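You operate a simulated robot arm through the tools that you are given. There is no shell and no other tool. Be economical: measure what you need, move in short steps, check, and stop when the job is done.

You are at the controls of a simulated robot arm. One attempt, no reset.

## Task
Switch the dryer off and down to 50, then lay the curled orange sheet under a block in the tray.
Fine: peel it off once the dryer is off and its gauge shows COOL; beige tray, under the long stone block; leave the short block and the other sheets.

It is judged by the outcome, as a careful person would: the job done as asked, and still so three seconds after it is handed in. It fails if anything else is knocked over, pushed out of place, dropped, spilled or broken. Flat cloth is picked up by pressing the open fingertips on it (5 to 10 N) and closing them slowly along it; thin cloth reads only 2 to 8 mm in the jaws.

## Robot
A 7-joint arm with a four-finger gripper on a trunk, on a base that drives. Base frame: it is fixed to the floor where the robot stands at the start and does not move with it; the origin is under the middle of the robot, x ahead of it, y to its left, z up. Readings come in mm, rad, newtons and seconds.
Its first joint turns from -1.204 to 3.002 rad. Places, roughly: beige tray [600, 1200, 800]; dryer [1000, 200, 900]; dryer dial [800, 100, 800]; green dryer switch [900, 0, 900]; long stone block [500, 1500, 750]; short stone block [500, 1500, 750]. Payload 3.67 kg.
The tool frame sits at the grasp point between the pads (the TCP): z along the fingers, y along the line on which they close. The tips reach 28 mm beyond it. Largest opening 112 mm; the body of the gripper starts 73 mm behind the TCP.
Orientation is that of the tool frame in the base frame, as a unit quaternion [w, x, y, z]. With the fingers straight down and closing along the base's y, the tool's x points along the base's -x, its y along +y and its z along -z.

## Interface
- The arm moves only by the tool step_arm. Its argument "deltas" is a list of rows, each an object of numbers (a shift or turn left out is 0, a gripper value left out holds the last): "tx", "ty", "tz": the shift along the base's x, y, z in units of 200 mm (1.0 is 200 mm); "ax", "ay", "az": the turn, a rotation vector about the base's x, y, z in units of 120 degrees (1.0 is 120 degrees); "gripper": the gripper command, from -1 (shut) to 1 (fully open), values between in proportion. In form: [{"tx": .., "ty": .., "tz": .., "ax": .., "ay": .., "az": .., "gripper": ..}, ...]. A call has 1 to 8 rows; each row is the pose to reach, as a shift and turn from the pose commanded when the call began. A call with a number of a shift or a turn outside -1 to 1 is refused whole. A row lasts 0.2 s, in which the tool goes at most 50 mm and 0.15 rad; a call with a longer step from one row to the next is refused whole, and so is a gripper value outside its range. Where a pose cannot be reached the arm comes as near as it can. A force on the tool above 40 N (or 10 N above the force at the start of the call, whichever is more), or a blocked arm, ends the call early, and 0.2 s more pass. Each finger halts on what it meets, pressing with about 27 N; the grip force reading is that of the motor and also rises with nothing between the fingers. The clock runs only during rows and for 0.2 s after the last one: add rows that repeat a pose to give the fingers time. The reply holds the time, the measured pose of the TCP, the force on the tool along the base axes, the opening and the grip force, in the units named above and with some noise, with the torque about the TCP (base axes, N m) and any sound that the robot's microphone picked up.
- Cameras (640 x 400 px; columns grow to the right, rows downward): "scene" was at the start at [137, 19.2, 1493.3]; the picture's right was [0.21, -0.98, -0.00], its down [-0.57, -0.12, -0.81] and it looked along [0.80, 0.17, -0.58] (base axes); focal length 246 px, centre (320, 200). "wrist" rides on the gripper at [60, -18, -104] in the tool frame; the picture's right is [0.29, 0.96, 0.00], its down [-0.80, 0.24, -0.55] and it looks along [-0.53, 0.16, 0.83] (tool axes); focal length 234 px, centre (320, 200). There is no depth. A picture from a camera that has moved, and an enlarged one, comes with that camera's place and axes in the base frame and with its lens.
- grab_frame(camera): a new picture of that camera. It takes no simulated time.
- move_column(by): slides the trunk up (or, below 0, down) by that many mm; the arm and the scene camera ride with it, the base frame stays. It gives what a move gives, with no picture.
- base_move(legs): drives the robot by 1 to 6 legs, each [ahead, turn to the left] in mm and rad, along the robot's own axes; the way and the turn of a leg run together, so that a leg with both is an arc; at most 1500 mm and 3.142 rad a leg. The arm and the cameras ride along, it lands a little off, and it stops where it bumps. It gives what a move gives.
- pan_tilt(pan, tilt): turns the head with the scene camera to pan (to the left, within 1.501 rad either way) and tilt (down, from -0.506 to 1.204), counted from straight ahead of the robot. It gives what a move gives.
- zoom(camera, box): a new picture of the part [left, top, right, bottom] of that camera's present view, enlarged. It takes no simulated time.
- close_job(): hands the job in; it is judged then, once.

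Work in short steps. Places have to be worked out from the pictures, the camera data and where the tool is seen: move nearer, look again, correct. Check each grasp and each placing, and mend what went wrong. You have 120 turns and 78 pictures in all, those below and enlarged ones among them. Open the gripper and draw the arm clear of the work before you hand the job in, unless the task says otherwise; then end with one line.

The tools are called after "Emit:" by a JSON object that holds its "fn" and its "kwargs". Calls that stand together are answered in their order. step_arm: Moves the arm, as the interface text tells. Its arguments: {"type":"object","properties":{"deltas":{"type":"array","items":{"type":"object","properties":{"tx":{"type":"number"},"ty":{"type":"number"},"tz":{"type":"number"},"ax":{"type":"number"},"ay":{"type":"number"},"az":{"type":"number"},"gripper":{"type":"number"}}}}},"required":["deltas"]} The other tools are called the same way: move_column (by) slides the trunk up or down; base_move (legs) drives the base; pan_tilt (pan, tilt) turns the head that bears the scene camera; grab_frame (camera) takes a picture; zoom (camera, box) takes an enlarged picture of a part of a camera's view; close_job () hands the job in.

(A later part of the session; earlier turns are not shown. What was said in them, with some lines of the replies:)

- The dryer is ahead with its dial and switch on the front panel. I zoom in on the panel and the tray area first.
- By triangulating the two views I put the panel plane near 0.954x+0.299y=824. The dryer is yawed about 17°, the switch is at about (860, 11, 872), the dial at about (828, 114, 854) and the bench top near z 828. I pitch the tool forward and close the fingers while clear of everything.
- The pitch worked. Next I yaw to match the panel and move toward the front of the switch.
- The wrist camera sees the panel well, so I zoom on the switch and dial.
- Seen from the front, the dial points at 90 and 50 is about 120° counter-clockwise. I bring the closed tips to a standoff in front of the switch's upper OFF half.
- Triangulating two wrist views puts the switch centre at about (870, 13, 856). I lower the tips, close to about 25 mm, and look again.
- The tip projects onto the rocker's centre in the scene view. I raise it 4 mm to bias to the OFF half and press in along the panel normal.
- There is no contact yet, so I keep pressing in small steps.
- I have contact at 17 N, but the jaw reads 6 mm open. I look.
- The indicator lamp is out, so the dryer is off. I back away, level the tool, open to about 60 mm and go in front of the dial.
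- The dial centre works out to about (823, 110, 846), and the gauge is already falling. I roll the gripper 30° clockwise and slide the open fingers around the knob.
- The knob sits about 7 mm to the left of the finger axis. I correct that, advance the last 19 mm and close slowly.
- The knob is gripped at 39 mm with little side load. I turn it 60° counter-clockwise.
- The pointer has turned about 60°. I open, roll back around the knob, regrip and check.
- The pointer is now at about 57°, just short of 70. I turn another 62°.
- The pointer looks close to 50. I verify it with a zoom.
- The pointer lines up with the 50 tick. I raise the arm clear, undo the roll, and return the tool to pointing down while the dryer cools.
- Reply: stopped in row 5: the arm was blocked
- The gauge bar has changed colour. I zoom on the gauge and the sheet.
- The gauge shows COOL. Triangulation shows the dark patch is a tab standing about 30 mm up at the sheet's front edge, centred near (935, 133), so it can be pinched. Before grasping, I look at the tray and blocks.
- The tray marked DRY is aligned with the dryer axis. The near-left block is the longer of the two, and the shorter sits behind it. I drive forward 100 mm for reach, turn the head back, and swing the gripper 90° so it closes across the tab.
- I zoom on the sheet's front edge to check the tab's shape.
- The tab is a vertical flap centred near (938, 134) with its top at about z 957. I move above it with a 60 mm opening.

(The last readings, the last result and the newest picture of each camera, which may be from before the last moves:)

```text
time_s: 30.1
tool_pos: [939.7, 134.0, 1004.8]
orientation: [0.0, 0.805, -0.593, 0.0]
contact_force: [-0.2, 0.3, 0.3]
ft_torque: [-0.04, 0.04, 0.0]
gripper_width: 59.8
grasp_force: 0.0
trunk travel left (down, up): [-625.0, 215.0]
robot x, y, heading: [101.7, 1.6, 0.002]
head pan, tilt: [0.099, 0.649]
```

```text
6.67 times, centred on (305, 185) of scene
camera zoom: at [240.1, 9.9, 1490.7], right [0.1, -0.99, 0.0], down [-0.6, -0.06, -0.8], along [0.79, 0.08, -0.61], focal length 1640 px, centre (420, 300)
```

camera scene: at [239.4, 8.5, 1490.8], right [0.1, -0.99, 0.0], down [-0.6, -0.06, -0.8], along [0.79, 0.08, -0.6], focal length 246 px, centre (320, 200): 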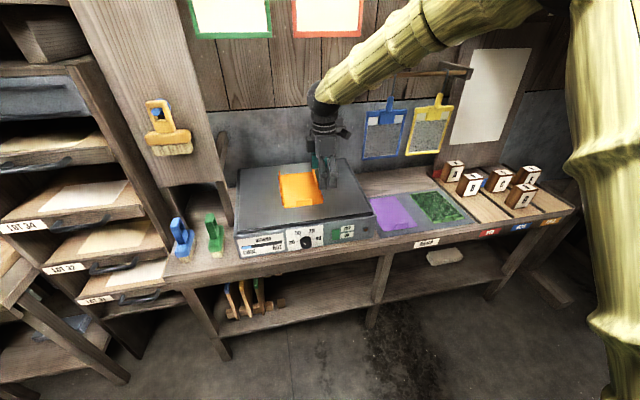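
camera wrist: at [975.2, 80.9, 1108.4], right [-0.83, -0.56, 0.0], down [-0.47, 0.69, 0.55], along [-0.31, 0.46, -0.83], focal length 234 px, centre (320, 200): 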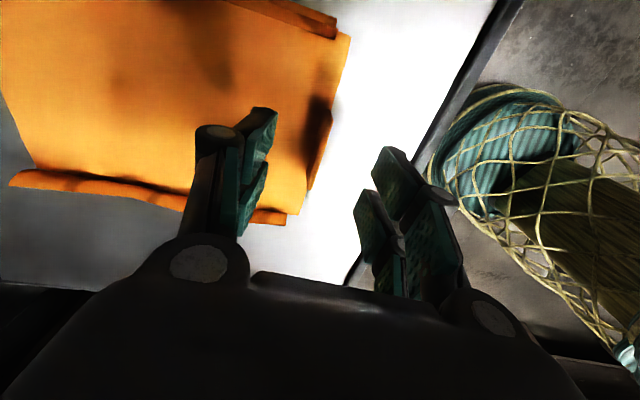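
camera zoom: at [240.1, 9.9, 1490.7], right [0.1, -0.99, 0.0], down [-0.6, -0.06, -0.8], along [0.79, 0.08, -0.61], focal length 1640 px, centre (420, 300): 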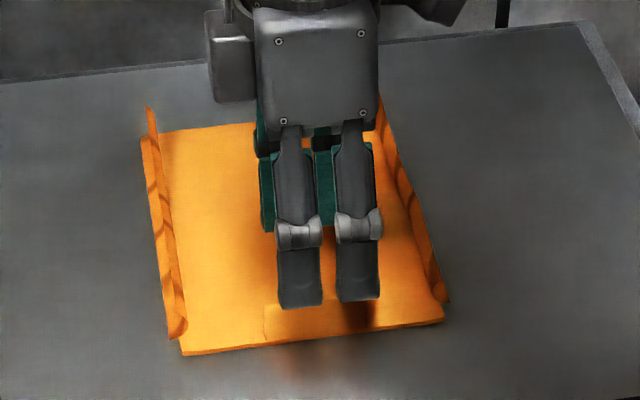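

The fingers straddle the tab evenly. I descend 40 mm and close slowly.

Emit:
{"fn": "step_arm", "kwargs": {"deltas": [{"tz": -0.1}, {"tz": -0.16}, {"tz": -0.2}, {"tz": -0.2}]}}

Emit:
{"fn": "zoom", "kwargs": {"camera": "scene", "box": [260, 155, 350, 215]}}

Emit:
{"fn": "zoom", "kwargs": {"camera": "wrist", "box": [200, 20, 440, 220]}}

```text
time_s: 31.1
tool_pos: [938.6, 133.3, 965.1]
orientation: [-0.001, 0.805, -0.593, 0.001]
contact_force: [-0.3, -0.3, -0.3]
ft_torque: [0.04, 0.01, -0.01]
gripper_width: 59.9
grasp_force: 0.0
trunk travel left (down, up): [-625.0, 215.0]
robot x, y, heading: [101.0, -2.8, -0.002]
head pan, tilt: [0.099, 0.649]
```

```text
6.67 times, centred on (305, 185) of scene
camera zoom: at [238.7, 8.9, 1490.8], right [0.1, -0.99, 0.0], down [-0.6, -0.06, -0.8], along [0.79, 0.08, -0.6], focal length 1640 px, centre (420, 300)
```

zoom: 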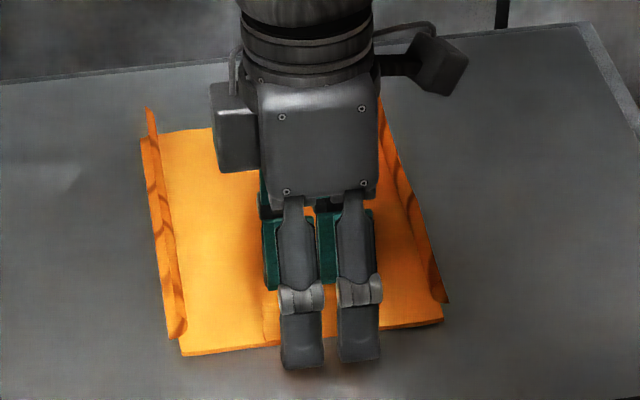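

```text
2.00 times, centred on (320, 120) of wrist
camera zoom: at [973.5, 80.7, 1069.9], right [-0.83, -0.56, 0.0], down [-0.47, 0.69, 0.55], along [-0.31, 0.46, -0.83], focal length 468 px, centre (320, 360)
```

zoom: 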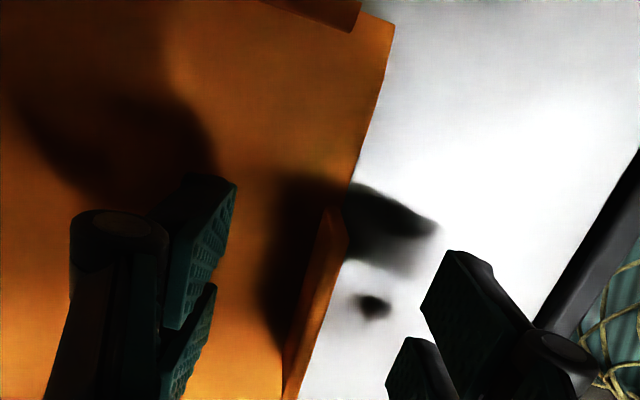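

The upright tab is between the fingers. I close gradually.

Emit:
{"fn": "step_arm", "kwargs": {"deltas": [{"gripper": -0.2}, {"gripper": -0.4}, {"gripper": -0.6}, {"gripper": -0.8}, {"gripper": -0.9}, {"gripper": -1}, {"gripper": -1}]}}

Emit:
{"fn": "zoom", "kwargs": {"camera": "wrist", "box": [200, 20, 440, 220]}}

```text
time_s: 32.7
tool_pos: [938.5, 133.8, 964.8]
orientation: [-0.001, 0.805, -0.593, 0.001]
contact_force: [1.9, 2.4, 1.0]
ft_torque: [0.13, -0.36, 0.18]
gripper_width: 6.0
grasp_force: 26.9
trunk travel left (down, up): [-625.0, 215.0]
robot x, y, heading: [102.7, -2.5, 0.0]
head pan, tilt: [0.099, 0.649]
```

```text
2.00 times, centred on (320, 120) of wrist
camera zoom: at [973.9, 81.1, 1069.9], right [-0.83, -0.56, 0.0], down [-0.47, 0.69, 0.55], along [-0.31, 0.46, -0.83], focal length 468 px, centre (320, 360)
```

zoom: 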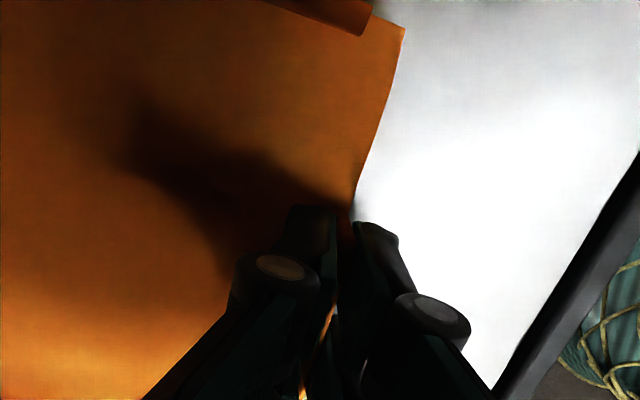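

The tab is held at 6 mm. I peel by lifting slowly and watch the force.

Emit:
{"fn": "step_arm", "kwargs": {"deltas": [{"tz": 0.04}, {"tz": 0.08}, {"tz": 0.12}, {"tz": 0.16}, {"tz": 0.2}, {"tz": 0.25}, {"tz": 0.3}, {"tz": 0.35}]}}

Emit:
{"fn": "zoom", "kwargs": {"camera": "scene", "box": [240, 115, 370, 215]}}

```text
time_s: 34.5
tool_pos: [938.3, 133.1, 1035.3]
orientation: [-0.001, 0.806, -0.593, 0.001]
contact_force: [0.0, -0.5, -0.1]
ft_torque: [-0.01, 0.01, -0.04]
gripper_width: 6.1
grasp_force: 27.3
trunk travel left (down, up): [-625.0, 215.0]
robot x, y, heading: [98.9, -1.3, 0.003]
head pan, tilt: [0.099, 0.649]
```

```text
4.00 times, centred on (305, 165) of scene
camera zoom: at [238.8, 9.1, 1490.8], right [0.1, -0.99, 0.0], down [-0.6, -0.06, -0.8], along [0.79, 0.08, -0.6], focal length 984 px, centre (380, 340)
```

zoom: 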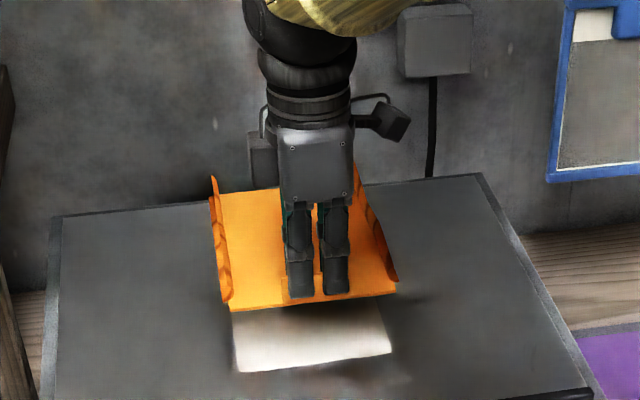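

The sheet came off as a stiff board and hangs level from the tab. I raise it and draw it back toward the robot.

Emit:
{"fn": "step_arm", "kwargs": {"deltas": [{"tz": 0.15}, {"tz": 0.3}, {"tx": -0.15, "ty": -0.02, "tz": 0.4}, {"tx": -0.32, "ty": -0.04, "tz": 0.4}, {"tx": -0.5, "ty": -0.06, "tz": 0.4}, {"tx": -0.7, "ty": -0.08, "tz": 0.4}, {"tx": -0.85, "ty": -0.1, "tz": 0.4}, {"tx": -1.0, "ty": -0.12, "tz": 0.4}]}}

Emit:
{"fn": "step_arm", "kwargs": {"deltas": [{"tx": -0.2}, {"tx": -0.4}, {"tx": -0.6}, {"tx": -0.75}]}}

Emit:
{"fn": "grab_frame", "kwargs": {"camera": "scene"}}

```text
time_s: 36.3
tool_pos: [735.8, 107.7, 1117.4]
orientation: [-0.001, 0.805, -0.593, 0.002]
contact_force: [-0.2, 0.3, 0.4]
ft_torque: [0.05, -0.03, -0.03]
gripper_width: 5.9
grasp_force: 26.8
trunk travel left (down, up): [-625.0, 215.0]
robot x, y, heading: [101.6, -0.9, 0.004]
head pan, tilt: [0.099, 0.649]
```

```text
time_s: 37.3
tool_pos: [587.7, 108.7, 1115.7]
orientation: [-0.001, 0.805, -0.593, 0.001]
contact_force: [-0.9, -0.8, -1.1]
ft_torque: [-0.01, 0.03, -0.05]
gripper_width: 6.0
grasp_force: 27.2
trunk travel left (down, up): [-625.0, 215.0]
robot x, y, heading: [106.0, 2.8, 0.001]
head pan, tilt: [0.099, 0.649]
```

```text
34 pictures are left
camera scene: at [238.8, 9.0, 1490.8], right [0.1, -0.99, 0.0], down [-0.6, -0.06, -0.8], along [0.79, 0.08, -0.6], focal length 246 px, centre (320, 200)
```

scene: 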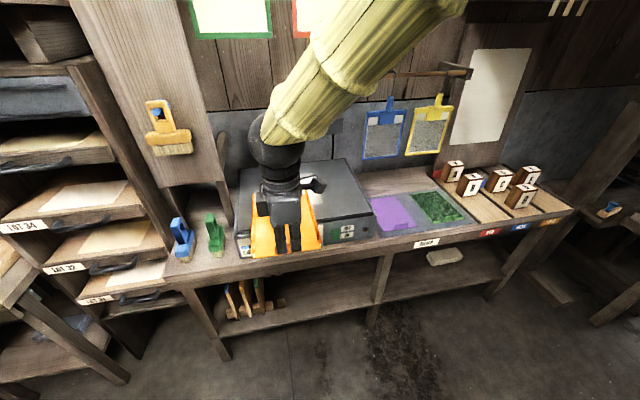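

The sheet is secure. I back away 200 mm, turn left toward the tray, and check before driving on.

Emit:
{"fn": "base_move", "kwargs": {"legs": [[-200, 0], [0, 1.2]]}}

Emit:
{"fn": "grab_frame", "kwargs": {"camera": "scene"}}

```text
time_s: 41.9
tool_pos: [-21.9, 491.6, 1113.7]
orientation: [0.0, 0.999, -0.036, 0.0]
contact_force: [0.4, -0.6, 0.0]
ft_torque: [-0.02, -0.01, 0.0]
gripper_width: 5.9
grasp_force: 26.8
trunk travel left (down, up): [-625.0, 215.0]
robot x, y, heading: [-100.1, 1.4, 1.193]
head pan, tilt: [0.099, 0.649]
```

```text
33 pictures are left
camera scene: at [-54.9, 131.0, 1490.8], right [0.96, -0.27, 0.0], down [-0.17, -0.58, -0.8], along [0.22, 0.77, -0.6], focal length 246 px, centre (320, 200)
```

scene: 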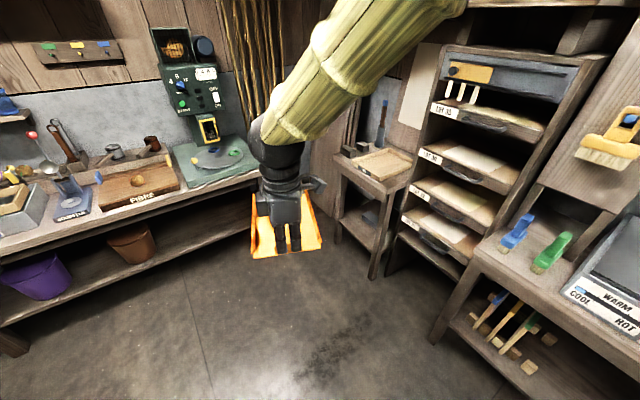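

The way is clear. I zoom on the tray from this viewpoint to triangulate it.

Emit:
{"fn": "zoom", "kwargs": {"camera": "scene", "box": [325, 130, 421, 190]}}

```text
6.67 times, centred on (373, 160) of scene
camera zoom: at [-54.9, 131.0, 1490.8], right [0.96, -0.27, 0.0], down [-0.17, -0.58, -0.8], along [0.22, 0.77, -0.6], focal length 1640 px, centre (-33, 467)
```

zoom: 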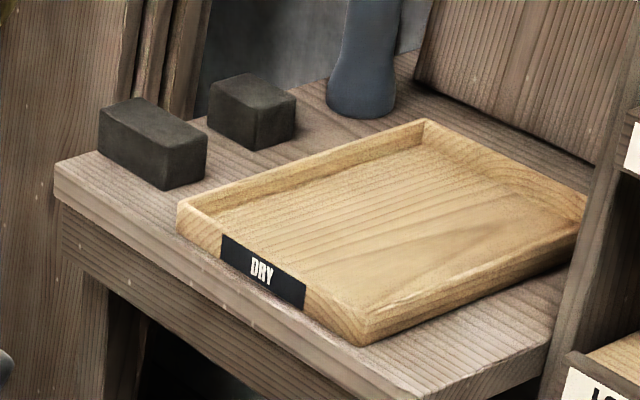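

The tray rim is around z 800–840, with its near-left corner near (470, 1310). I drive ahead 620 mm with the sheet held high.

Emit:
{"fn": "base_move", "kwargs": {"legs": [[620, 0]]}}

Emit:
{"fn": "pan_tilt", "kwargs": {"pan": -0.25, "tilt": 0.85}}

Emit:
{"fn": "grab_frame", "kwargs": {"camera": "scene"}}

```text
time_s: 45.4
tool_pos: [200.8, 1070.0, 1113.9]
orientation: [0.0, 0.999, -0.034, 0.0]
contact_force: [-0.3, 0.4, -0.9]
ft_torque: [-0.03, 0.03, -0.04]
gripper_width: 5.7
grasp_force: 27.0
trunk travel left (down, up): [-625.0, 215.0]
robot x, y, heading: [127.5, 574.7, 1.204]
head pan, tilt: [0.099, 0.649]
```

```text
time_s: 46.2
tool_pos: [201.2, 1069.3, 1113.8]
orientation: [-0.001, 0.999, -0.034, 0.0]
contact_force: [-0.6, 0.7, -0.1]
ft_torque: [-0.07, -0.02, 0.0]
gripper_width: 6.1
grasp_force: 27.1
trunk travel left (down, up): [-625.0, 215.0]
robot x, y, heading: [129.4, 578.1, 1.204]
head pan, tilt: [-0.25, 0.85]
```

```text
31 pictures are left
camera scene: at [192.3, 687.6, 1474.2], right [0.81, -0.58, 0.0], down [-0.44, -0.61, -0.66], along [0.38, 0.54, -0.75], focal length 246 px, centre (320, 200)
```

scene: 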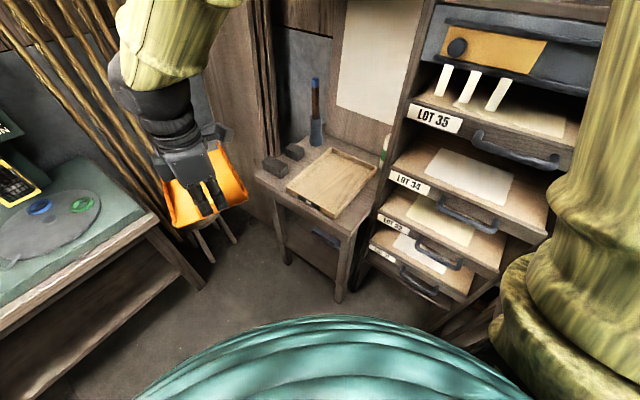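

Emit:
{"fn": "zoom", "kwargs": {"camera": "scene", "box": [245, 130, 389, 220]}}

```text
4.44 times, centred on (317, 175) of scene
camera zoom: at [192.3, 687.6, 1474.2], right [0.81, -0.58, 0.0], down [-0.44, -0.61, -0.66], along [0.38, 0.54, -0.75], focal length 1094 px, centre (333, 311)
```

zoom: 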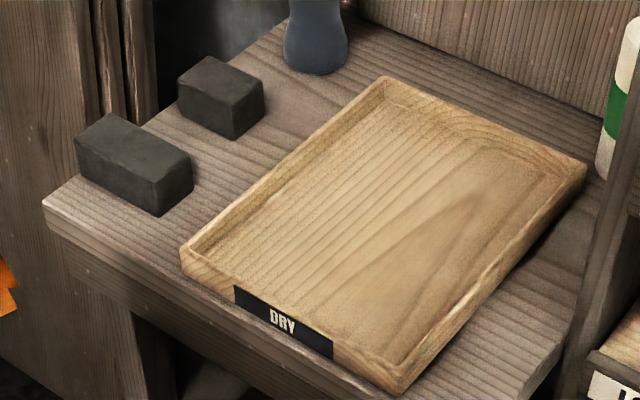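

The tray centre works out to about (624, 1212) with the rim near z 835. It is about 300×215 mm and yawed like the dryer. I turn the tool back to the sheet's original world yaw before moving over the tray.

Emit:
{"fn": "step_arm", "kwargs": {"deltas": [{"az": -0.0715}, {"az": -0.143}, {"az": -0.2145}, {"az": -0.286}, {"az": -0.3575}, {"az": -0.429}, {"az": -0.5005}, {"az": -0.572}]}}

Emit:
{"fn": "step_arm", "kwargs": {"deltas": [{"tx": 0.2, "ty": 0.05}, {"tx": 0.4, "ty": 0.1}, {"tx": 0.6, "ty": 0.2}, {"tx": 0.8, "ty": 0.3}, {"tx": 1.0, "ty": 0.4}]}}

Emit:
{"fn": "grab_frame", "kwargs": {"camera": "scene"}}

Emit:
{"fn": "grab_frame", "kwargs": {"camera": "wrist"}}

```text
time_s: 48.0
tool_pos: [201.1, 1068.4, 1114.0]
orientation: [-0.001, 0.805, -0.593, 0.001]
contact_force: [-1.4, -0.4, -0.2]
ft_torque: [0.02, 0.0, 0.0]
gripper_width: 5.9
grasp_force: 26.8
trunk travel left (down, up): [-625.0, 215.0]
robot x, y, heading: [127.1, 575.2, 1.2]
head pan, tilt: [-0.25, 0.85]
```

```text
time_s: 49.2
tool_pos: [403.8, 1150.8, 1114.1]
orientation: [0.0, 0.806, -0.592, 0.0]
contact_force: [0.0, 0.3, 0.0]
ft_torque: [-0.02, 0.08, 0.01]
gripper_width: 5.7
grasp_force: 27.4
trunk travel left (down, up): [-625.0, 215.0]
robot x, y, heading: [126.7, 574.4, 1.203]
head pan, tilt: [-0.25, 0.85]
```

```text
29 pictures are left
camera scene: at [194.5, 688.3, 1474.0], right [0.81, -0.58, 0.0], down [-0.44, -0.61, -0.66], along [0.38, 0.54, -0.75], focal length 246 px, centre (320, 200)
```

scene: 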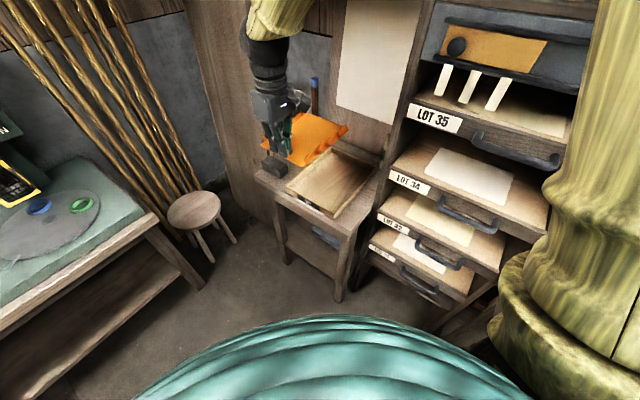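

```text
28 pictures are left
camera wrist: at [439.7, 1098.6, 1217.8], right [-0.83, -0.56, 0.0], down [-0.47, 0.69, 0.55], along [-0.31, 0.46, -0.83], focal length 234 px, centre (320, 200)
```

wrist: 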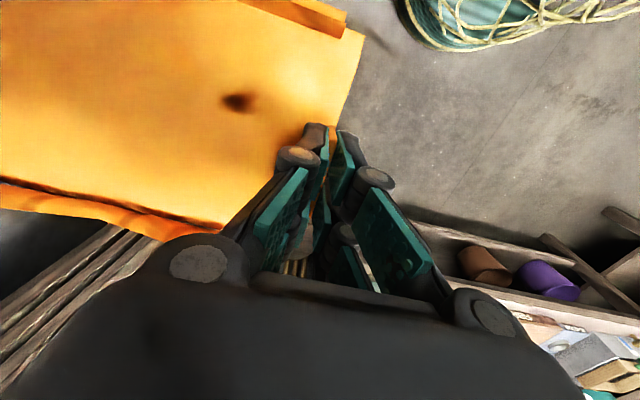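

The sheet is heading over the tray. I move above it and lower to about 100 mm over the rim.

Emit:
{"fn": "step_arm", "kwargs": {"deltas": [{"tx": 0.2, "ty": 0.05, "tz": -0.02}, {"tx": 0.4, "ty": 0.1, "tz": -0.1}, {"tx": 0.555, "ty": 0.135, "tz": -0.25}, {"tx": 0.555, "ty": 0.135, "tz": -0.45}, {"tx": 0.555, "ty": 0.135, "tz": -0.65}, {"tx": 0.555, "ty": 0.135, "tz": -0.82}]}}

Emit:
{"fn": "zoom", "kwargs": {"camera": "scene", "box": [229, 110, 389, 210]}}

```text
time_s: 50.6
tool_pos: [512.8, 1176.3, 950.6]
orientation: [0.0, 0.806, -0.592, 0.001]
contact_force: [-0.1, 0.1, 0.1]
ft_torque: [0.0, 0.02, -0.01]
gripper_width: 6.0
grasp_force: 26.9
trunk travel left (down, up): [-625.0, 215.0]
robot x, y, heading: [124.9, 573.5, 1.201]
head pan, tilt: [-0.25, 0.85]
```

```text
4.00 times, centred on (309, 160) of scene
camera zoom: at [192.6, 688.3, 1474.2], right [0.81, -0.58, 0.0], down [-0.44, -0.61, -0.66], along [0.38, 0.54, -0.75], focal length 984 px, centre (364, 360)
```

zoom: 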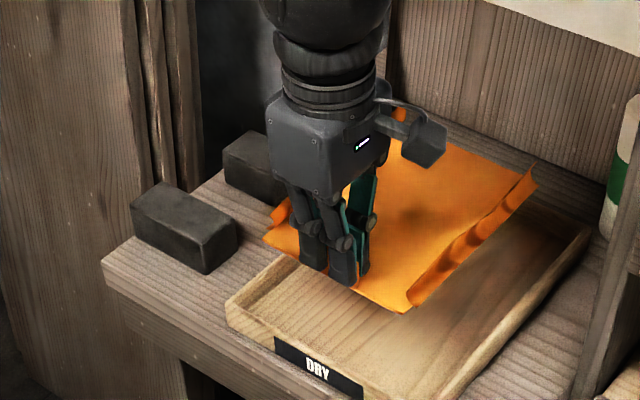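

By projection the sheet is about 12 mm too far left and slightly too far forward. I correct that and lower to just above the rim.

Emit:
{"fn": "step_arm", "kwargs": {"deltas": [{"tx": -0.01, "ty": -0.05, "tz": -0.1}, {"tx": -0.02, "ty": -0.06, "tz": -0.2}, {"tx": -0.02, "ty": -0.06, "tz": -0.29}]}}

Emit:
{"fn": "zoom", "kwargs": {"camera": "scene", "box": [229, 120, 389, 220]}}

```text
time_s: 51.4
tool_pos: [507.7, 1163.9, 892.2]
orientation: [0.0, 0.807, -0.591, 0.0]
contact_force: [0.7, -0.4, -0.7]
ft_torque: [-0.01, 0.03, -0.02]
gripper_width: 5.9
grasp_force: 26.9
trunk travel left (down, up): [-625.0, 215.0]
robot x, y, heading: [129.2, 576.9, 1.201]
head pan, tilt: [-0.25, 0.85]
```

```text
4.00 times, centred on (309, 170) of scene
camera zoom: at [193.0, 688.3, 1474.1], right [0.81, -0.58, 0.0], down [-0.44, -0.61, -0.66], along [0.38, 0.54, -0.75], focal length 984 px, centre (364, 320)
```

zoom: 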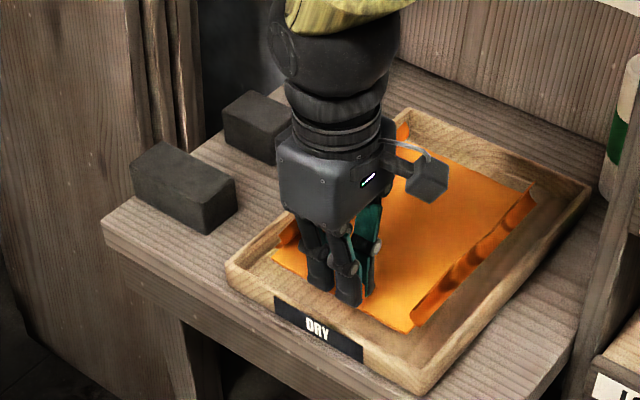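

The sheet is now centred inside the rim in projection. I lower gently.

Emit:
{"fn": "step_arm", "kwargs": {"deltas": [{"tz": -0.06}, {"tz": -0.12}, {"tz": -0.16}]}}

Emit:
{"fn": "zoom", "kwargs": {"camera": "scene", "box": [229, 120, 389, 220]}}

```text
time_s: 52.2
tool_pos: [507.5, 1164.5, 861.0]
orientation: [0.0, 0.806, -0.592, 0.0]
contact_force: [1.1, 0.0, 0.2]
ft_torque: [-0.01, 0.01, 0.03]
gripper_width: 6.2
grasp_force: 27.1
trunk travel left (down, up): [-625.0, 215.0]
robot x, y, heading: [126.5, 577.0, 1.202]
head pan, tilt: [-0.25, 0.85]
```

```text
4.00 times, centred on (309, 170) of scene
camera zoom: at [192.7, 687.8, 1474.1], right [0.81, -0.58, 0.0], down [-0.44, -0.61, -0.66], along [0.38, 0.54, -0.75], focal length 984 px, centre (364, 320)
```

zoom: 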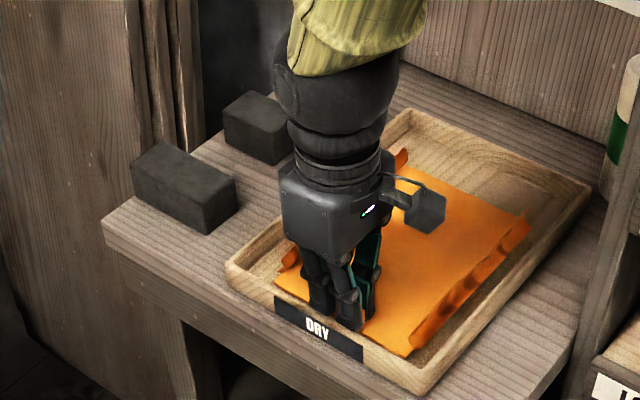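

There is more spare room at the far end, so I shift 8 mm forward for finger clearance at the near wall. Then I keep lowering.

Emit:
{"fn": "step_arm", "kwargs": {"deltas": [{"tx": 0.038, "ty": 0.012}, {"tx": 0.038, "ty": 0.012, "tz": -0.03}, {"tx": 0.038, "ty": 0.012, "tz": -0.06}]}}

Emit:
{"fn": "zoom", "kwargs": {"camera": "scene", "box": [261, 140, 373, 210]}}

```text
time_s: 53.0
tool_pos: [516.2, 1167.5, 847.9]
orientation: [-0.001, 0.806, -0.592, 0.001]
contact_force: [0.0, -0.3, -0.1]
ft_torque: [-0.01, 0.01, -0.01]
gripper_width: 6.1
grasp_force: 27.3
trunk travel left (down, up): [-625.0, 215.0]
robot x, y, heading: [125.8, 570.6, 1.199]
head pan, tilt: [-0.25, 0.85]
```

```text
5.71 times, centred on (317, 175) of scene
camera zoom: at [192.9, 687.6, 1474.1], right [0.81, -0.58, 0.0], down [-0.44, -0.61, -0.66], along [0.38, 0.54, -0.75], focal length 1406 px, centre (337, 343)
```

zoom: 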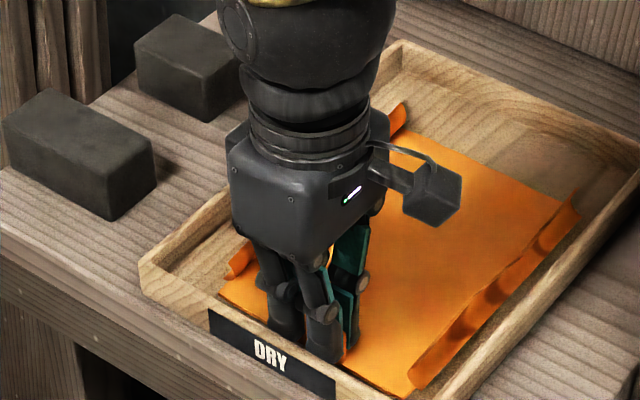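

I am inside the rim with no contact yet. I lower in small steps until it touches.

Emit:
{"fn": "step_arm", "kwargs": {"deltas": [{"tx": 0.02, "ty": 0.006, "tz": -0.02}, {"tx": 0.02, "ty": 0.006, "tz": -0.04}, {"tx": 0.02, "ty": 0.006, "tz": -0.055}]}}

Emit:
{"fn": "grab_frame", "kwargs": {"camera": "wrist"}}

```text
time_s: 53.8
tool_pos: [519.5, 1168.9, 841.0]
orientation: [-0.002, 0.806, -0.592, 0.0]
contact_force: [3.5, 1.6, 32.4]
ft_torque: [0.06, -0.08, -0.03]
gripper_width: 5.9
grasp_force: 26.9
trunk travel left (down, up): [-625.0, 215.0]
robot x, y, heading: [127.5, 575.8, 1.203]
head pan, tilt: [-0.25, 0.85]
```

```text
23 pictures are left
camera wrist: at [555.4, 1115.1, 944.3], right [-0.83, -0.56, 0.0], down [-0.47, 0.69, 0.56], along [-0.31, 0.46, -0.83], focal length 234 px, centre (320, 200)
```

wrist: 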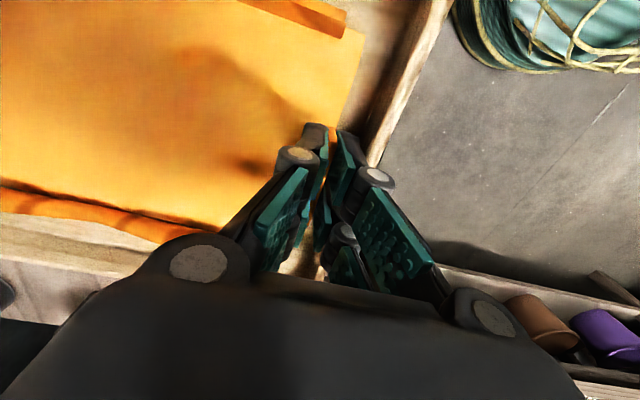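

It has touched down at 32 N. I ease up 5 mm, open just enough for the tab to slip out, and lift.

Emit:
{"fn": "step_arm", "kwargs": {"deltas": [{"tz": 0.025}, {"tz": 0.025, "gripper": -0.8}, {"tz": 0.025, "gripper": -0.65}, {"tz": 0.025, "gripper": -0.65}, {"tz": 0.06}, {"tz": 0.12}, {"tz": 0.25}, {"tz": 0.45}]}}

Emit:
{"fn": "grab_frame", "kwargs": {"camera": "wrist"}}

Emit:
{"fn": "zoom", "kwargs": {"camera": "scene", "box": [229, 120, 389, 220]}}

```text
time_s: 55.6
tool_pos: [519.5, 1167.2, 930.0]
orientation: [-0.001, 0.807, -0.591, 0.001]
contact_force: [0.2, -0.7, -0.6]
ft_torque: [0.01, -0.01, 0.03]
gripper_width: 19.5
grasp_force: 0.1
trunk travel left (down, up): [-625.0, 215.0]
robot x, y, heading: [126.4, 575.5, 1.201]
head pan, tilt: [-0.25, 0.85]
```

```text
22 pictures are left
camera wrist: at [554.9, 1114.8, 1033.4], right [-0.83, -0.56, 0.0], down [-0.47, 0.69, 0.55], along [-0.31, 0.46, -0.83], focal length 234 px, centre (320, 200)
```

wrist: 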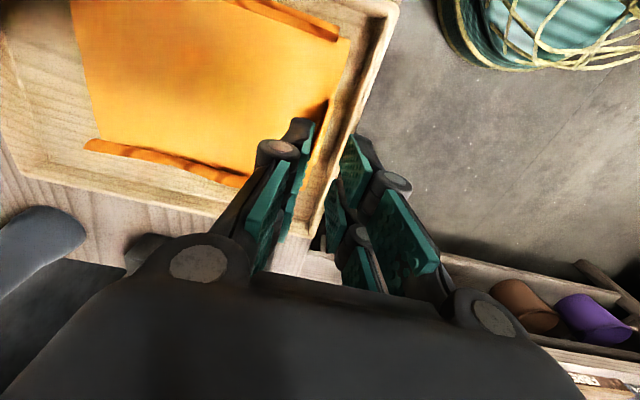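

```text
4.00 times, centred on (309, 170) of scene
camera zoom: at [191.9, 685.9, 1474.3], right [0.81, -0.58, 0.0], down [-0.44, -0.61, -0.66], along [0.38, 0.54, -0.75], focal length 984 px, centre (364, 320)
```

zoom: 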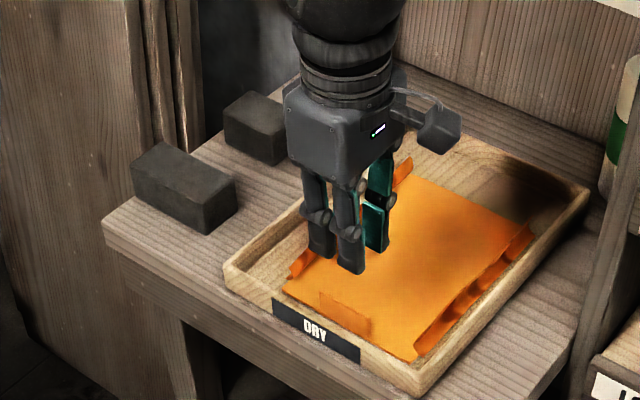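

The sheet lies flat inside the tray. The long block is the near-left one, about 96×48 mm and centred near (480, 1400), with a gap of about 70 mm to the short one. I move over it with the jaws opened to 85 mm.

Emit:
{"fn": "step_arm", "kwargs": {"deltas": [{"tz": 0.1}, {"tx": -0.02, "ty": 0.2, "tz": 0.15}, {"tx": -0.06, "ty": 0.4, "tz": 0.15}, {"tx": -0.1, "ty": 0.6, "tz": 0.15, "gripper": 0.52}, {"tx": -0.14, "ty": 0.8, "tz": 0.15}, {"tx": -0.17, "ty": 1.0, "tz": 0.15}]}}

Emit:
{"fn": "grab_frame", "kwargs": {"camera": "wrist"}}

Emit:
{"fn": "zoom", "kwargs": {"camera": "scene", "box": [229, 110, 389, 210]}}

```text
time_s: 57.0
tool_pos: [485.0, 1369.2, 957.1]
orientation: [0.0, 0.806, -0.592, 0.001]
contact_force: [-0.1, 0.7, 0.4]
ft_torque: [-0.05, 0.02, -0.03]
gripper_width: 85.2
grasp_force: 0.0
trunk travel left (down, up): [-625.0, 215.0]
robot x, y, heading: [129.0, 572.3, 1.2]
head pan, tilt: [-0.25, 0.85]
```

```text
20 pictures are left
camera wrist: at [521.4, 1317.4, 1061.1], right [-0.83, -0.56, 0.0], down [-0.47, 0.69, 0.55], along [-0.31, 0.46, -0.83], focal length 234 px, centre (320, 200)
```

wrist: 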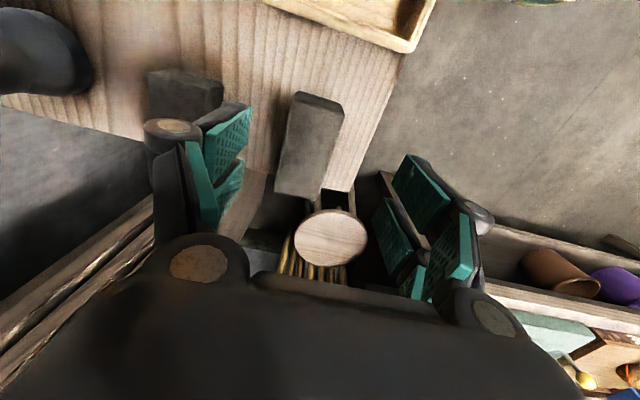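

```text
4.00 times, centred on (309, 160) of scene
camera zoom: at [192.2, 689.1, 1474.1], right [0.81, -0.58, 0.0], down [-0.44, -0.61, -0.66], along [0.38, 0.54, -0.75], focal length 984 px, centre (364, 360)
```

zoom: 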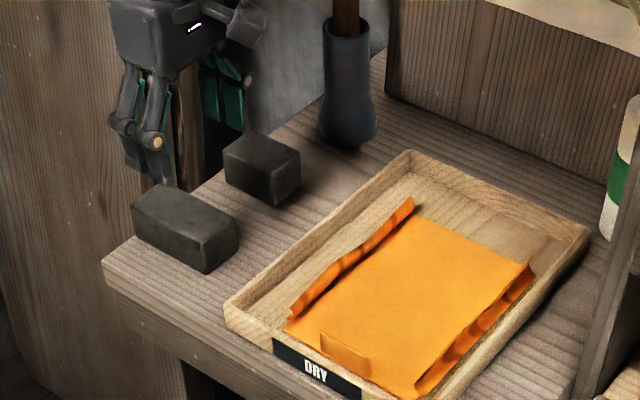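

The block's centre is at about (484, 1396). I shift 21 mm and descend around it.

Emit:
{"fn": "step_arm", "kwargs": {"deltas": [{"ty": 0.1, "tz": -0.1}, {"ty": 0.105, "tz": -0.25}, {"ty": 0.105, "tz": -0.4}, {"ty": 0.105, "tz": -0.5}, {"ty": 0.105, "tz": -0.57}]}}

Emit:
{"fn": "grab_frame", "kwargs": {"camera": "wrist"}}

Emit:
{"fn": "zoom", "kwargs": {"camera": "scene", "box": [229, 110, 357, 190]}}

```text
time_s: 58.2
tool_pos: [485.8, 1389.9, 842.8]
orientation: [0.0, 0.807, -0.591, 0.001]
contact_force: [-0.1, -0.2, -0.9]
ft_torque: [0.0, -0.04, 0.04]
gripper_width: 85.0
grasp_force: 0.0
trunk travel left (down, up): [-625.0, 215.0]
robot x, y, heading: [127.3, 578.8, 1.198]
head pan, tilt: [-0.25, 0.85]
```

```text
18 pictures are left
camera wrist: at [521.3, 1337.6, 947.5], right [-0.83, -0.56, 0.0], down [-0.47, 0.69, 0.55], along [-0.31, 0.46, -0.83], focal length 234 px, centre (320, 200)
```

wrist: 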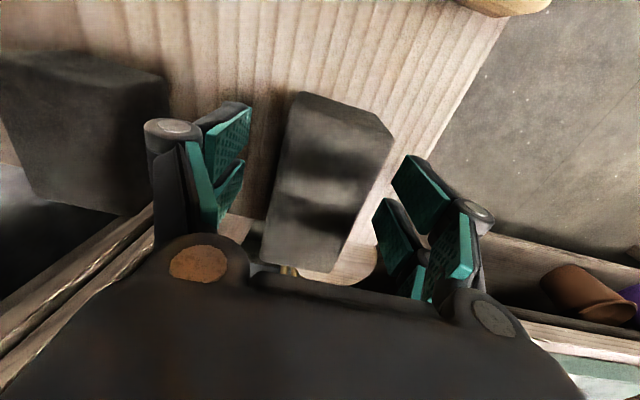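

```text
5.00 times, centred on (293, 150) of scene
camera zoom: at [192.6, 688.4, 1474.1], right [0.81, -0.58, 0.0], down [-0.44, -0.61, -0.66], along [0.38, 0.54, -0.75], focal length 1230 px, centre (455, 450)
```

zoom: 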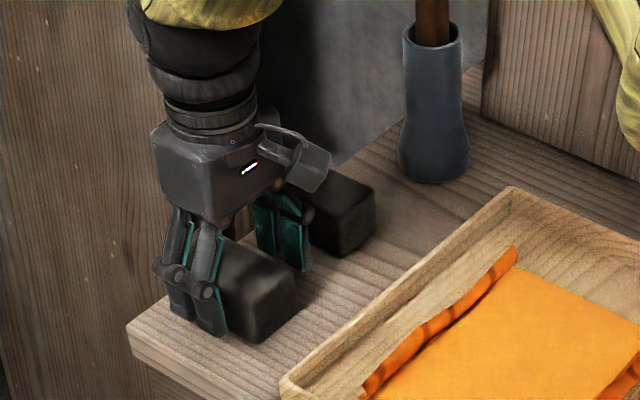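

The fingers straddle the long block. I close gradually, then lift slightly.

Emit:
{"fn": "step_arm", "kwargs": {"deltas": [{"tz": -0.02, "gripper": 0.2}, {"tz": -0.02, "gripper": 0.0}, {"tz": -0.02, "gripper": -0.15}, {"tz": -0.02, "gripper": -0.3}, {"tz": -0.02, "gripper": -0.5}, {"tz": -0.02, "gripper": -0.5}]}}

Emit:
{"fn": "step_arm", "kwargs": {"deltas": [{"tz": 0.05}, {"tz": 0.15}, {"tz": 0.3}]}}

Emit:
{"fn": "zoom", "kwargs": {"camera": "scene", "box": [229, 110, 357, 190]}}

```text
time_s: 59.6
tool_pos: [484.3, 1388.9, 840.6]
orientation: [-0.001, 0.806, -0.592, 0.0]
contact_force: [-1.7, -2.5, 0.4]
ft_torque: [-0.12, -0.03, 0.01]
gripper_width: 49.9
grasp_force: 27.5
trunk travel left (down, up): [-625.0, 215.0]
robot x, y, heading: [129.8, 574.7, 1.203]
head pan, tilt: [-0.25, 0.85]
```

```text
time_s: 60.4
tool_pos: [485.9, 1388.3, 898.5]
orientation: [-0.001, 0.806, -0.591, 0.0]
contact_force: [0.6, -1.3, -4.6]
ft_torque: [-0.06, -0.04, -0.01]
gripper_width: 49.9
grasp_force: 27.1
trunk travel left (down, up): [-625.0, 215.0]
robot x, y, heading: [125.2, 574.4, 1.2]
head pan, tilt: [-0.25, 0.85]
```

```text
5.00 times, centred on (293, 150) of scene
camera zoom: at [192.1, 686.8, 1474.2], right [0.81, -0.58, 0.0], down [-0.44, -0.61, -0.66], along [0.38, 0.54, -0.75], focal length 1230 px, centre (455, 450)
```

zoom: 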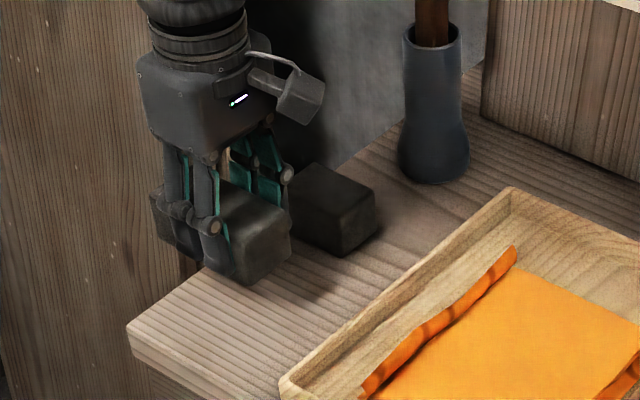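

The long block is lifted, about 4.6 N. I raise it more and carry it over the middle of the sheet.

Emit:
{"fn": "step_arm", "kwargs": {"deltas": [{"tz": 0.2}, {"tx": 0.05, "ty": -0.18, "tz": 0.22}, {"tx": 0.15, "ty": -0.38, "tz": 0.22}, {"tx": 0.28, "ty": -0.58, "tz": 0.22}, {"tx": 0.42, "ty": -0.76, "tz": 0.22}, {"tx": 0.54, "ty": -0.9, "tz": 0.22}, {"tx": 0.63, "ty": -0.99, "tz": 0.22}]}}

Emit:
{"fn": "grab_frame", "kwargs": {"camera": "wrist"}}

Emit:
{"fn": "zoom", "kwargs": {"camera": "scene", "box": [229, 110, 389, 210]}}

```text
time_s: 62.0
tool_pos: [612.4, 1191.9, 944.9]
orientation: [-0.001, 0.807, -0.591, 0.0]
contact_force: [-0.4, 0.0, -4.8]
ft_torque: [-0.03, -0.01, 0.0]
gripper_width: 49.9
grasp_force: 27.0
trunk travel left (down, up): [-625.0, 215.0]
robot x, y, heading: [128.0, 574.4, 1.204]
head pan, tilt: [-0.25, 0.85]
```

```text
15 pictures are left
camera wrist: at [647.6, 1139.5, 1047.6], right [-0.83, -0.56, 0.0], down [-0.47, 0.69, 0.55], along [-0.31, 0.46, -0.83], focal length 234 px, centre (320, 200)
```

wrist: 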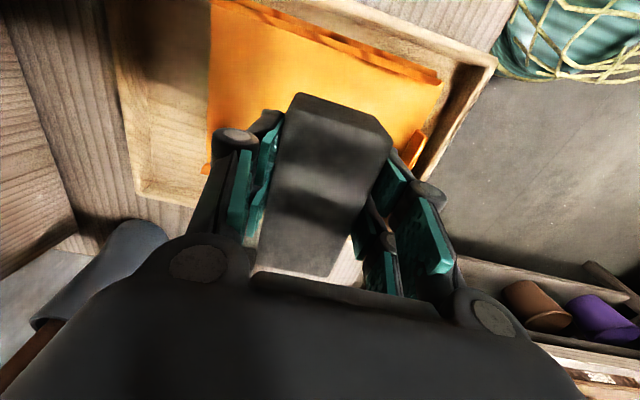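

```text
4.00 times, centred on (309, 160) of scene
camera zoom: at [193.6, 687.3, 1474.1], right [0.81, -0.58, 0.0], down [-0.44, -0.61, -0.66], along [0.38, 0.54, -0.75], focal length 984 px, centre (364, 360)
```

zoom: 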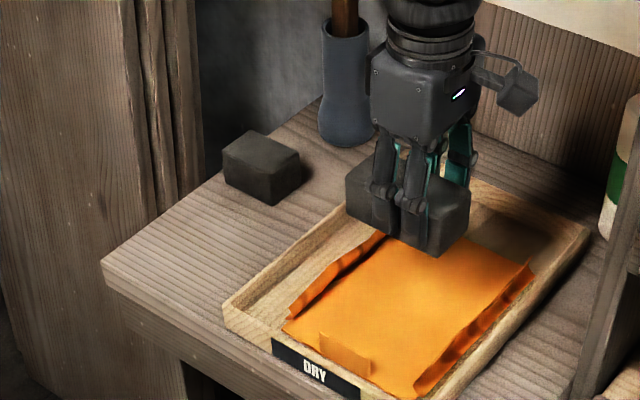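

The block will drop onto the sheet's centre. I lower it in stages until it touches.

Emit:
{"fn": "step_arm", "kwargs": {"deltas": [{"tz": -0.12}, {"tz": -0.24}, {"tz": -0.34}, {"tz": -0.4}]}}

Emit:
{"fn": "zoom", "kwargs": {"camera": "scene", "box": [261, 135, 373, 205]}}

```text
time_s: 63.0
tool_pos: [611.3, 1191.4, 862.4]
orientation: [-0.001, 0.806, -0.592, 0.0]
contact_force: [-0.4, -0.7, -5.0]
ft_torque: [-0.06, -0.03, 0.03]
gripper_width: 49.8
grasp_force: 27.4
trunk travel left (down, up): [-625.0, 215.0]
robot x, y, heading: [126.9, 574.3, 1.208]
head pan, tilt: [-0.25, 0.85]
```

```text
5.71 times, centred on (317, 170) of scene
camera zoom: at [193.0, 688.0, 1474.1], right [0.81, -0.58, 0.0], down [-0.44, -0.61, -0.66], along [0.38, 0.54, -0.75], focal length 1406 px, centre (337, 371)
```

zoom: 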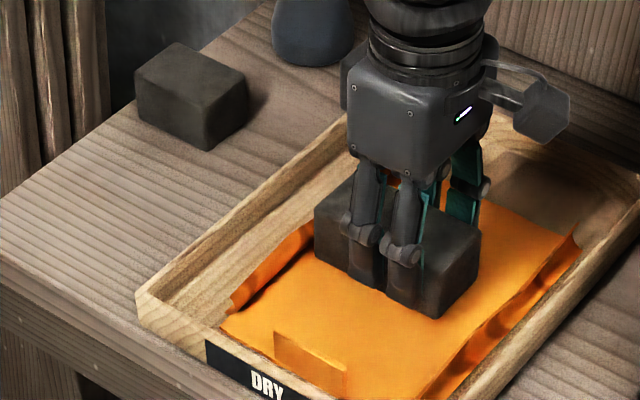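

The block is close to the left curl, with about 28 mm free on the right. I shift 11 mm right and then lower to contact.

Emit:
{"fn": "step_arm", "kwargs": {"deltas": [{"tx": 0.0165, "ty": -0.0525}, {"tx": 0.0165, "ty": -0.0525, "tz": -0.02}, {"tx": 0.0165, "ty": -0.0525, "tz": -0.035}, {"tx": 0.0165, "ty": -0.0525, "tz": -0.045}]}}

```text
time_s: 64.0
tool_pos: [615.0, 1180.0, 855.0]
orientation: [-0.001, 0.807, -0.591, 0.0]
contact_force: [-0.1, -0.1, -5.0]
ft_torque: [-0.1, -0.02, 0.04]
gripper_width: 49.8
grasp_force: 27.0
trunk travel left (down, up): [-625.0, 215.0]
robot x, y, heading: [129.2, 577.4, 1.202]
head pan, tilt: [-0.25, 0.85]
```

There is no contact yet, so I go down another few millimetres.

Emit:
{"fn": "step_arm", "kwargs": {"deltas": [{"tz": -0.01}, {"tz": -0.02}, {"tz": -0.025}]}}

```text
time_s: 64.8
tool_pos: [616.3, 1181.6, 849.8]
orientation: [0.0, 0.807, -0.591, -0.001]
contact_force: [-0.1, -0.1, -4.2]
ft_torque: [-0.08, -0.02, 0.01]
gripper_width: 50.0
grasp_force: 26.9
trunk travel left (down, up): [-625.0, 215.0]
robot x, y, heading: [128.6, 577.0, 1.199]
head pan, tilt: [-0.25, 0.85]
```

Emit:
{"fn": "step_arm", "kwargs": {"deltas": [{"tz": -0.01}, {"tz": -0.02}, {"tz": -0.025}]}}

Emit:
{"fn": "zoom", "kwargs": {"camera": "scene", "box": [261, 135, 373, 205]}}

```text
time_s: 65.6
tool_pos: [614.4, 1180.9, 847.7]
orientation: [-0.003, 0.807, -0.591, 0.0]
contact_force: [1.5, 1.0, 21.8]
ft_torque: [0.23, -0.04, -0.02]
gripper_width: 49.5
grasp_force: 27.0
trunk travel left (down, up): [-625.0, 215.0]
robot x, y, heading: [127.1, 576.9, 1.202]
head pan, tilt: [-0.25, 0.85]
```

```text
5.71 times, centred on (317, 170) of scene
camera zoom: at [191.2, 685.7, 1474.8], right [0.81, -0.58, 0.0], down [-0.44, -0.61, -0.66], along [0.38, 0.54, -0.75], focal length 1406 px, centre (337, 371)
```

zoom: 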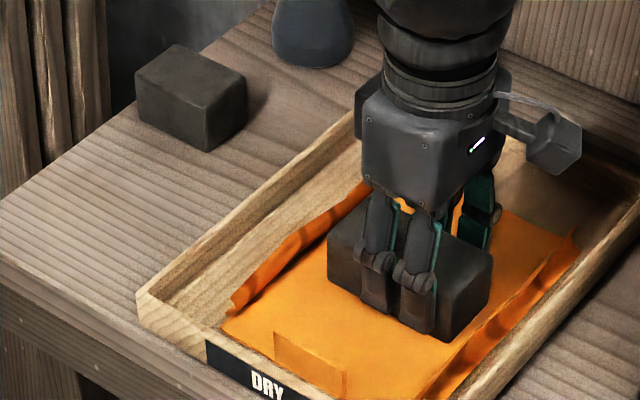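

The block sits on the sheet between the curls with a contact force of 22 N. I ease the load, open a little, and lift straight out.

Emit:
{"fn": "step_arm", "kwargs": {"deltas": [{"tz": 0.008}, {"tz": 0.008, "gripper": 0.0}, {"tz": 0.008, "gripper": 0.2}, {"tz": 0.008, "gripper": 0.3}, {"tz": 0.15}, {"tz": 0.35}, {"tz": 0.55}, {"tz": 0.75}]}}

Emit:
{"fn": "step_arm", "kwargs": {"deltas": [{"tz": 0.2}, {"tx": -0.2, "tz": 0.25}, {"tx": -0.4, "ty": -0.1, "tz": 0.25}, {"tx": -0.6, "ty": -0.2, "tz": 0.25}, {"tx": -0.8, "ty": -0.2, "tz": 0.25}, {"tx": -1.0, "ty": -0.2, "tz": 0.25}]}}

Emit:
{"fn": "zoom", "kwargs": {"camera": "scene", "box": [229, 110, 389, 210]}}

```text
time_s: 67.4
tool_pos: [614.8, 1179.8, 994.6]
orientation: [-0.001, 0.806, -0.592, 0.0]
contact_force: [0.2, 0.4, 0.2]
ft_torque: [0.05, -0.03, 0.03]
gripper_width: 73.0
grasp_force: 0.0
trunk travel left (down, up): [-625.0, 215.0]
robot x, y, heading: [128.8, 577.7, 1.2]
head pan, tilt: [-0.25, 0.85]
```

```text
time_s: 68.8
tool_pos: [413.5, 1140.2, 1045.6]
orientation: [-0.002, 0.806, -0.592, 0.001]
contact_force: [-0.8, -0.2, -0.6]
ft_torque: [0.02, -0.06, -0.01]
gripper_width: 72.7
grasp_force: 0.1
trunk travel left (down, up): [-625.0, 215.0]
robot x, y, heading: [128.6, 577.3, 1.201]
head pan, tilt: [-0.25, 0.85]
```

```text
4.00 times, centred on (309, 160) of scene
camera zoom: at [190.4, 687.5, 1474.3], right [0.81, -0.58, 0.0], down [-0.44, -0.61, -0.66], along [0.38, 0.54, -0.75], focal length 984 px, centre (364, 360)
```

zoom: 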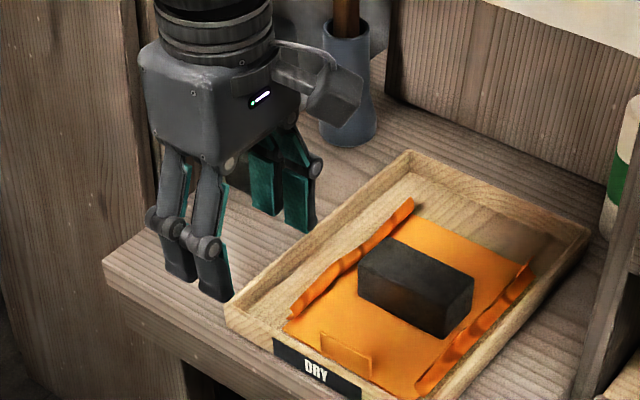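

The sheet is in the tray with the long block on it, and the short block is untouched. I draw the arm further clear and take a last look at the dryer.

Emit:
{"fn": "step_arm", "kwargs": {"deltas": [{"tx": -0.2, "tz": 0.05, "gripper": 1}, {"tx": -0.4, "tz": 0.1}, {"tx": -0.6, "tz": 0.15}, {"tx": -0.8, "tz": 0.2}]}}

Emit:
{"fn": "pan_tilt", "kwargs": {"pan": -1.45, "tilt": 0.6}}

Emit:
{"fn": "grab_frame", "kwargs": {"camera": "scene"}}

```text
time_s: 69.8
tool_pos: [252.9, 1141.0, 1085.3]
orientation: [-0.001, 0.807, -0.591, 0.0]
contact_force: [-0.5, -0.6, 0.3]
ft_torque: [0.0, -0.01, 0.02]
gripper_width: 112.1
grasp_force: 0.2
trunk travel left (down, up): [-625.0, 215.0]
robot x, y, heading: [131.3, 575.9, 1.199]
head pan, tilt: [-0.25, 0.85]
```

```text
time_s: 71.2
tool_pos: [254.1, 1142.4, 1085.0]
orientation: [-0.001, 0.806, -0.592, 0.001]
contact_force: [0.0, -0.6, -0.7]
ft_torque: [0.01, 0.0, 0.0]
gripper_width: 112.2
grasp_force: 0.1
trunk travel left (down, up): [-625.0, 215.0]
robot x, y, heading: [127.3, 575.4, 1.2]
head pan, tilt: [-1.45, 0.6]
```

```text
10 pictures are left
camera scene: at [232.6, 602.0, 1495.1], right [-0.25, -0.97, 0.0], down [-0.55, 0.14, -0.82], along [0.8, -0.2, -0.57], focal length 246 px, centre (320, 200)
```

scene: 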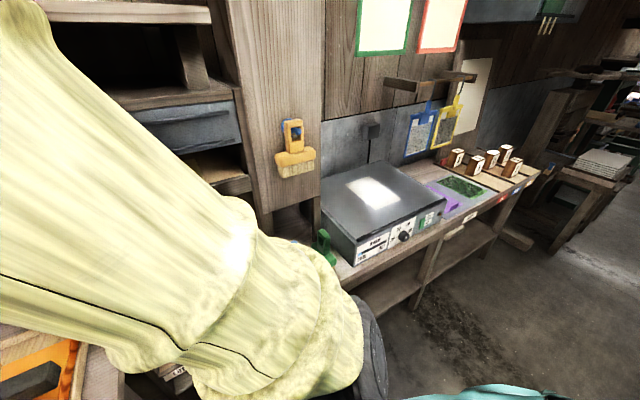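

The dryer is off at 50 with its plate empty, and everything else is in place. I hand in.

Emit:
{"fn": "close_job", "kwargs": {}}

```text
The job is handed in.
```

The dryer is off with its dial at 50, and the orange sheet was peeled off once the gauge showed COOL; it now lies in the beige tray under the long stone block, with the short block and the other sheets left alone.
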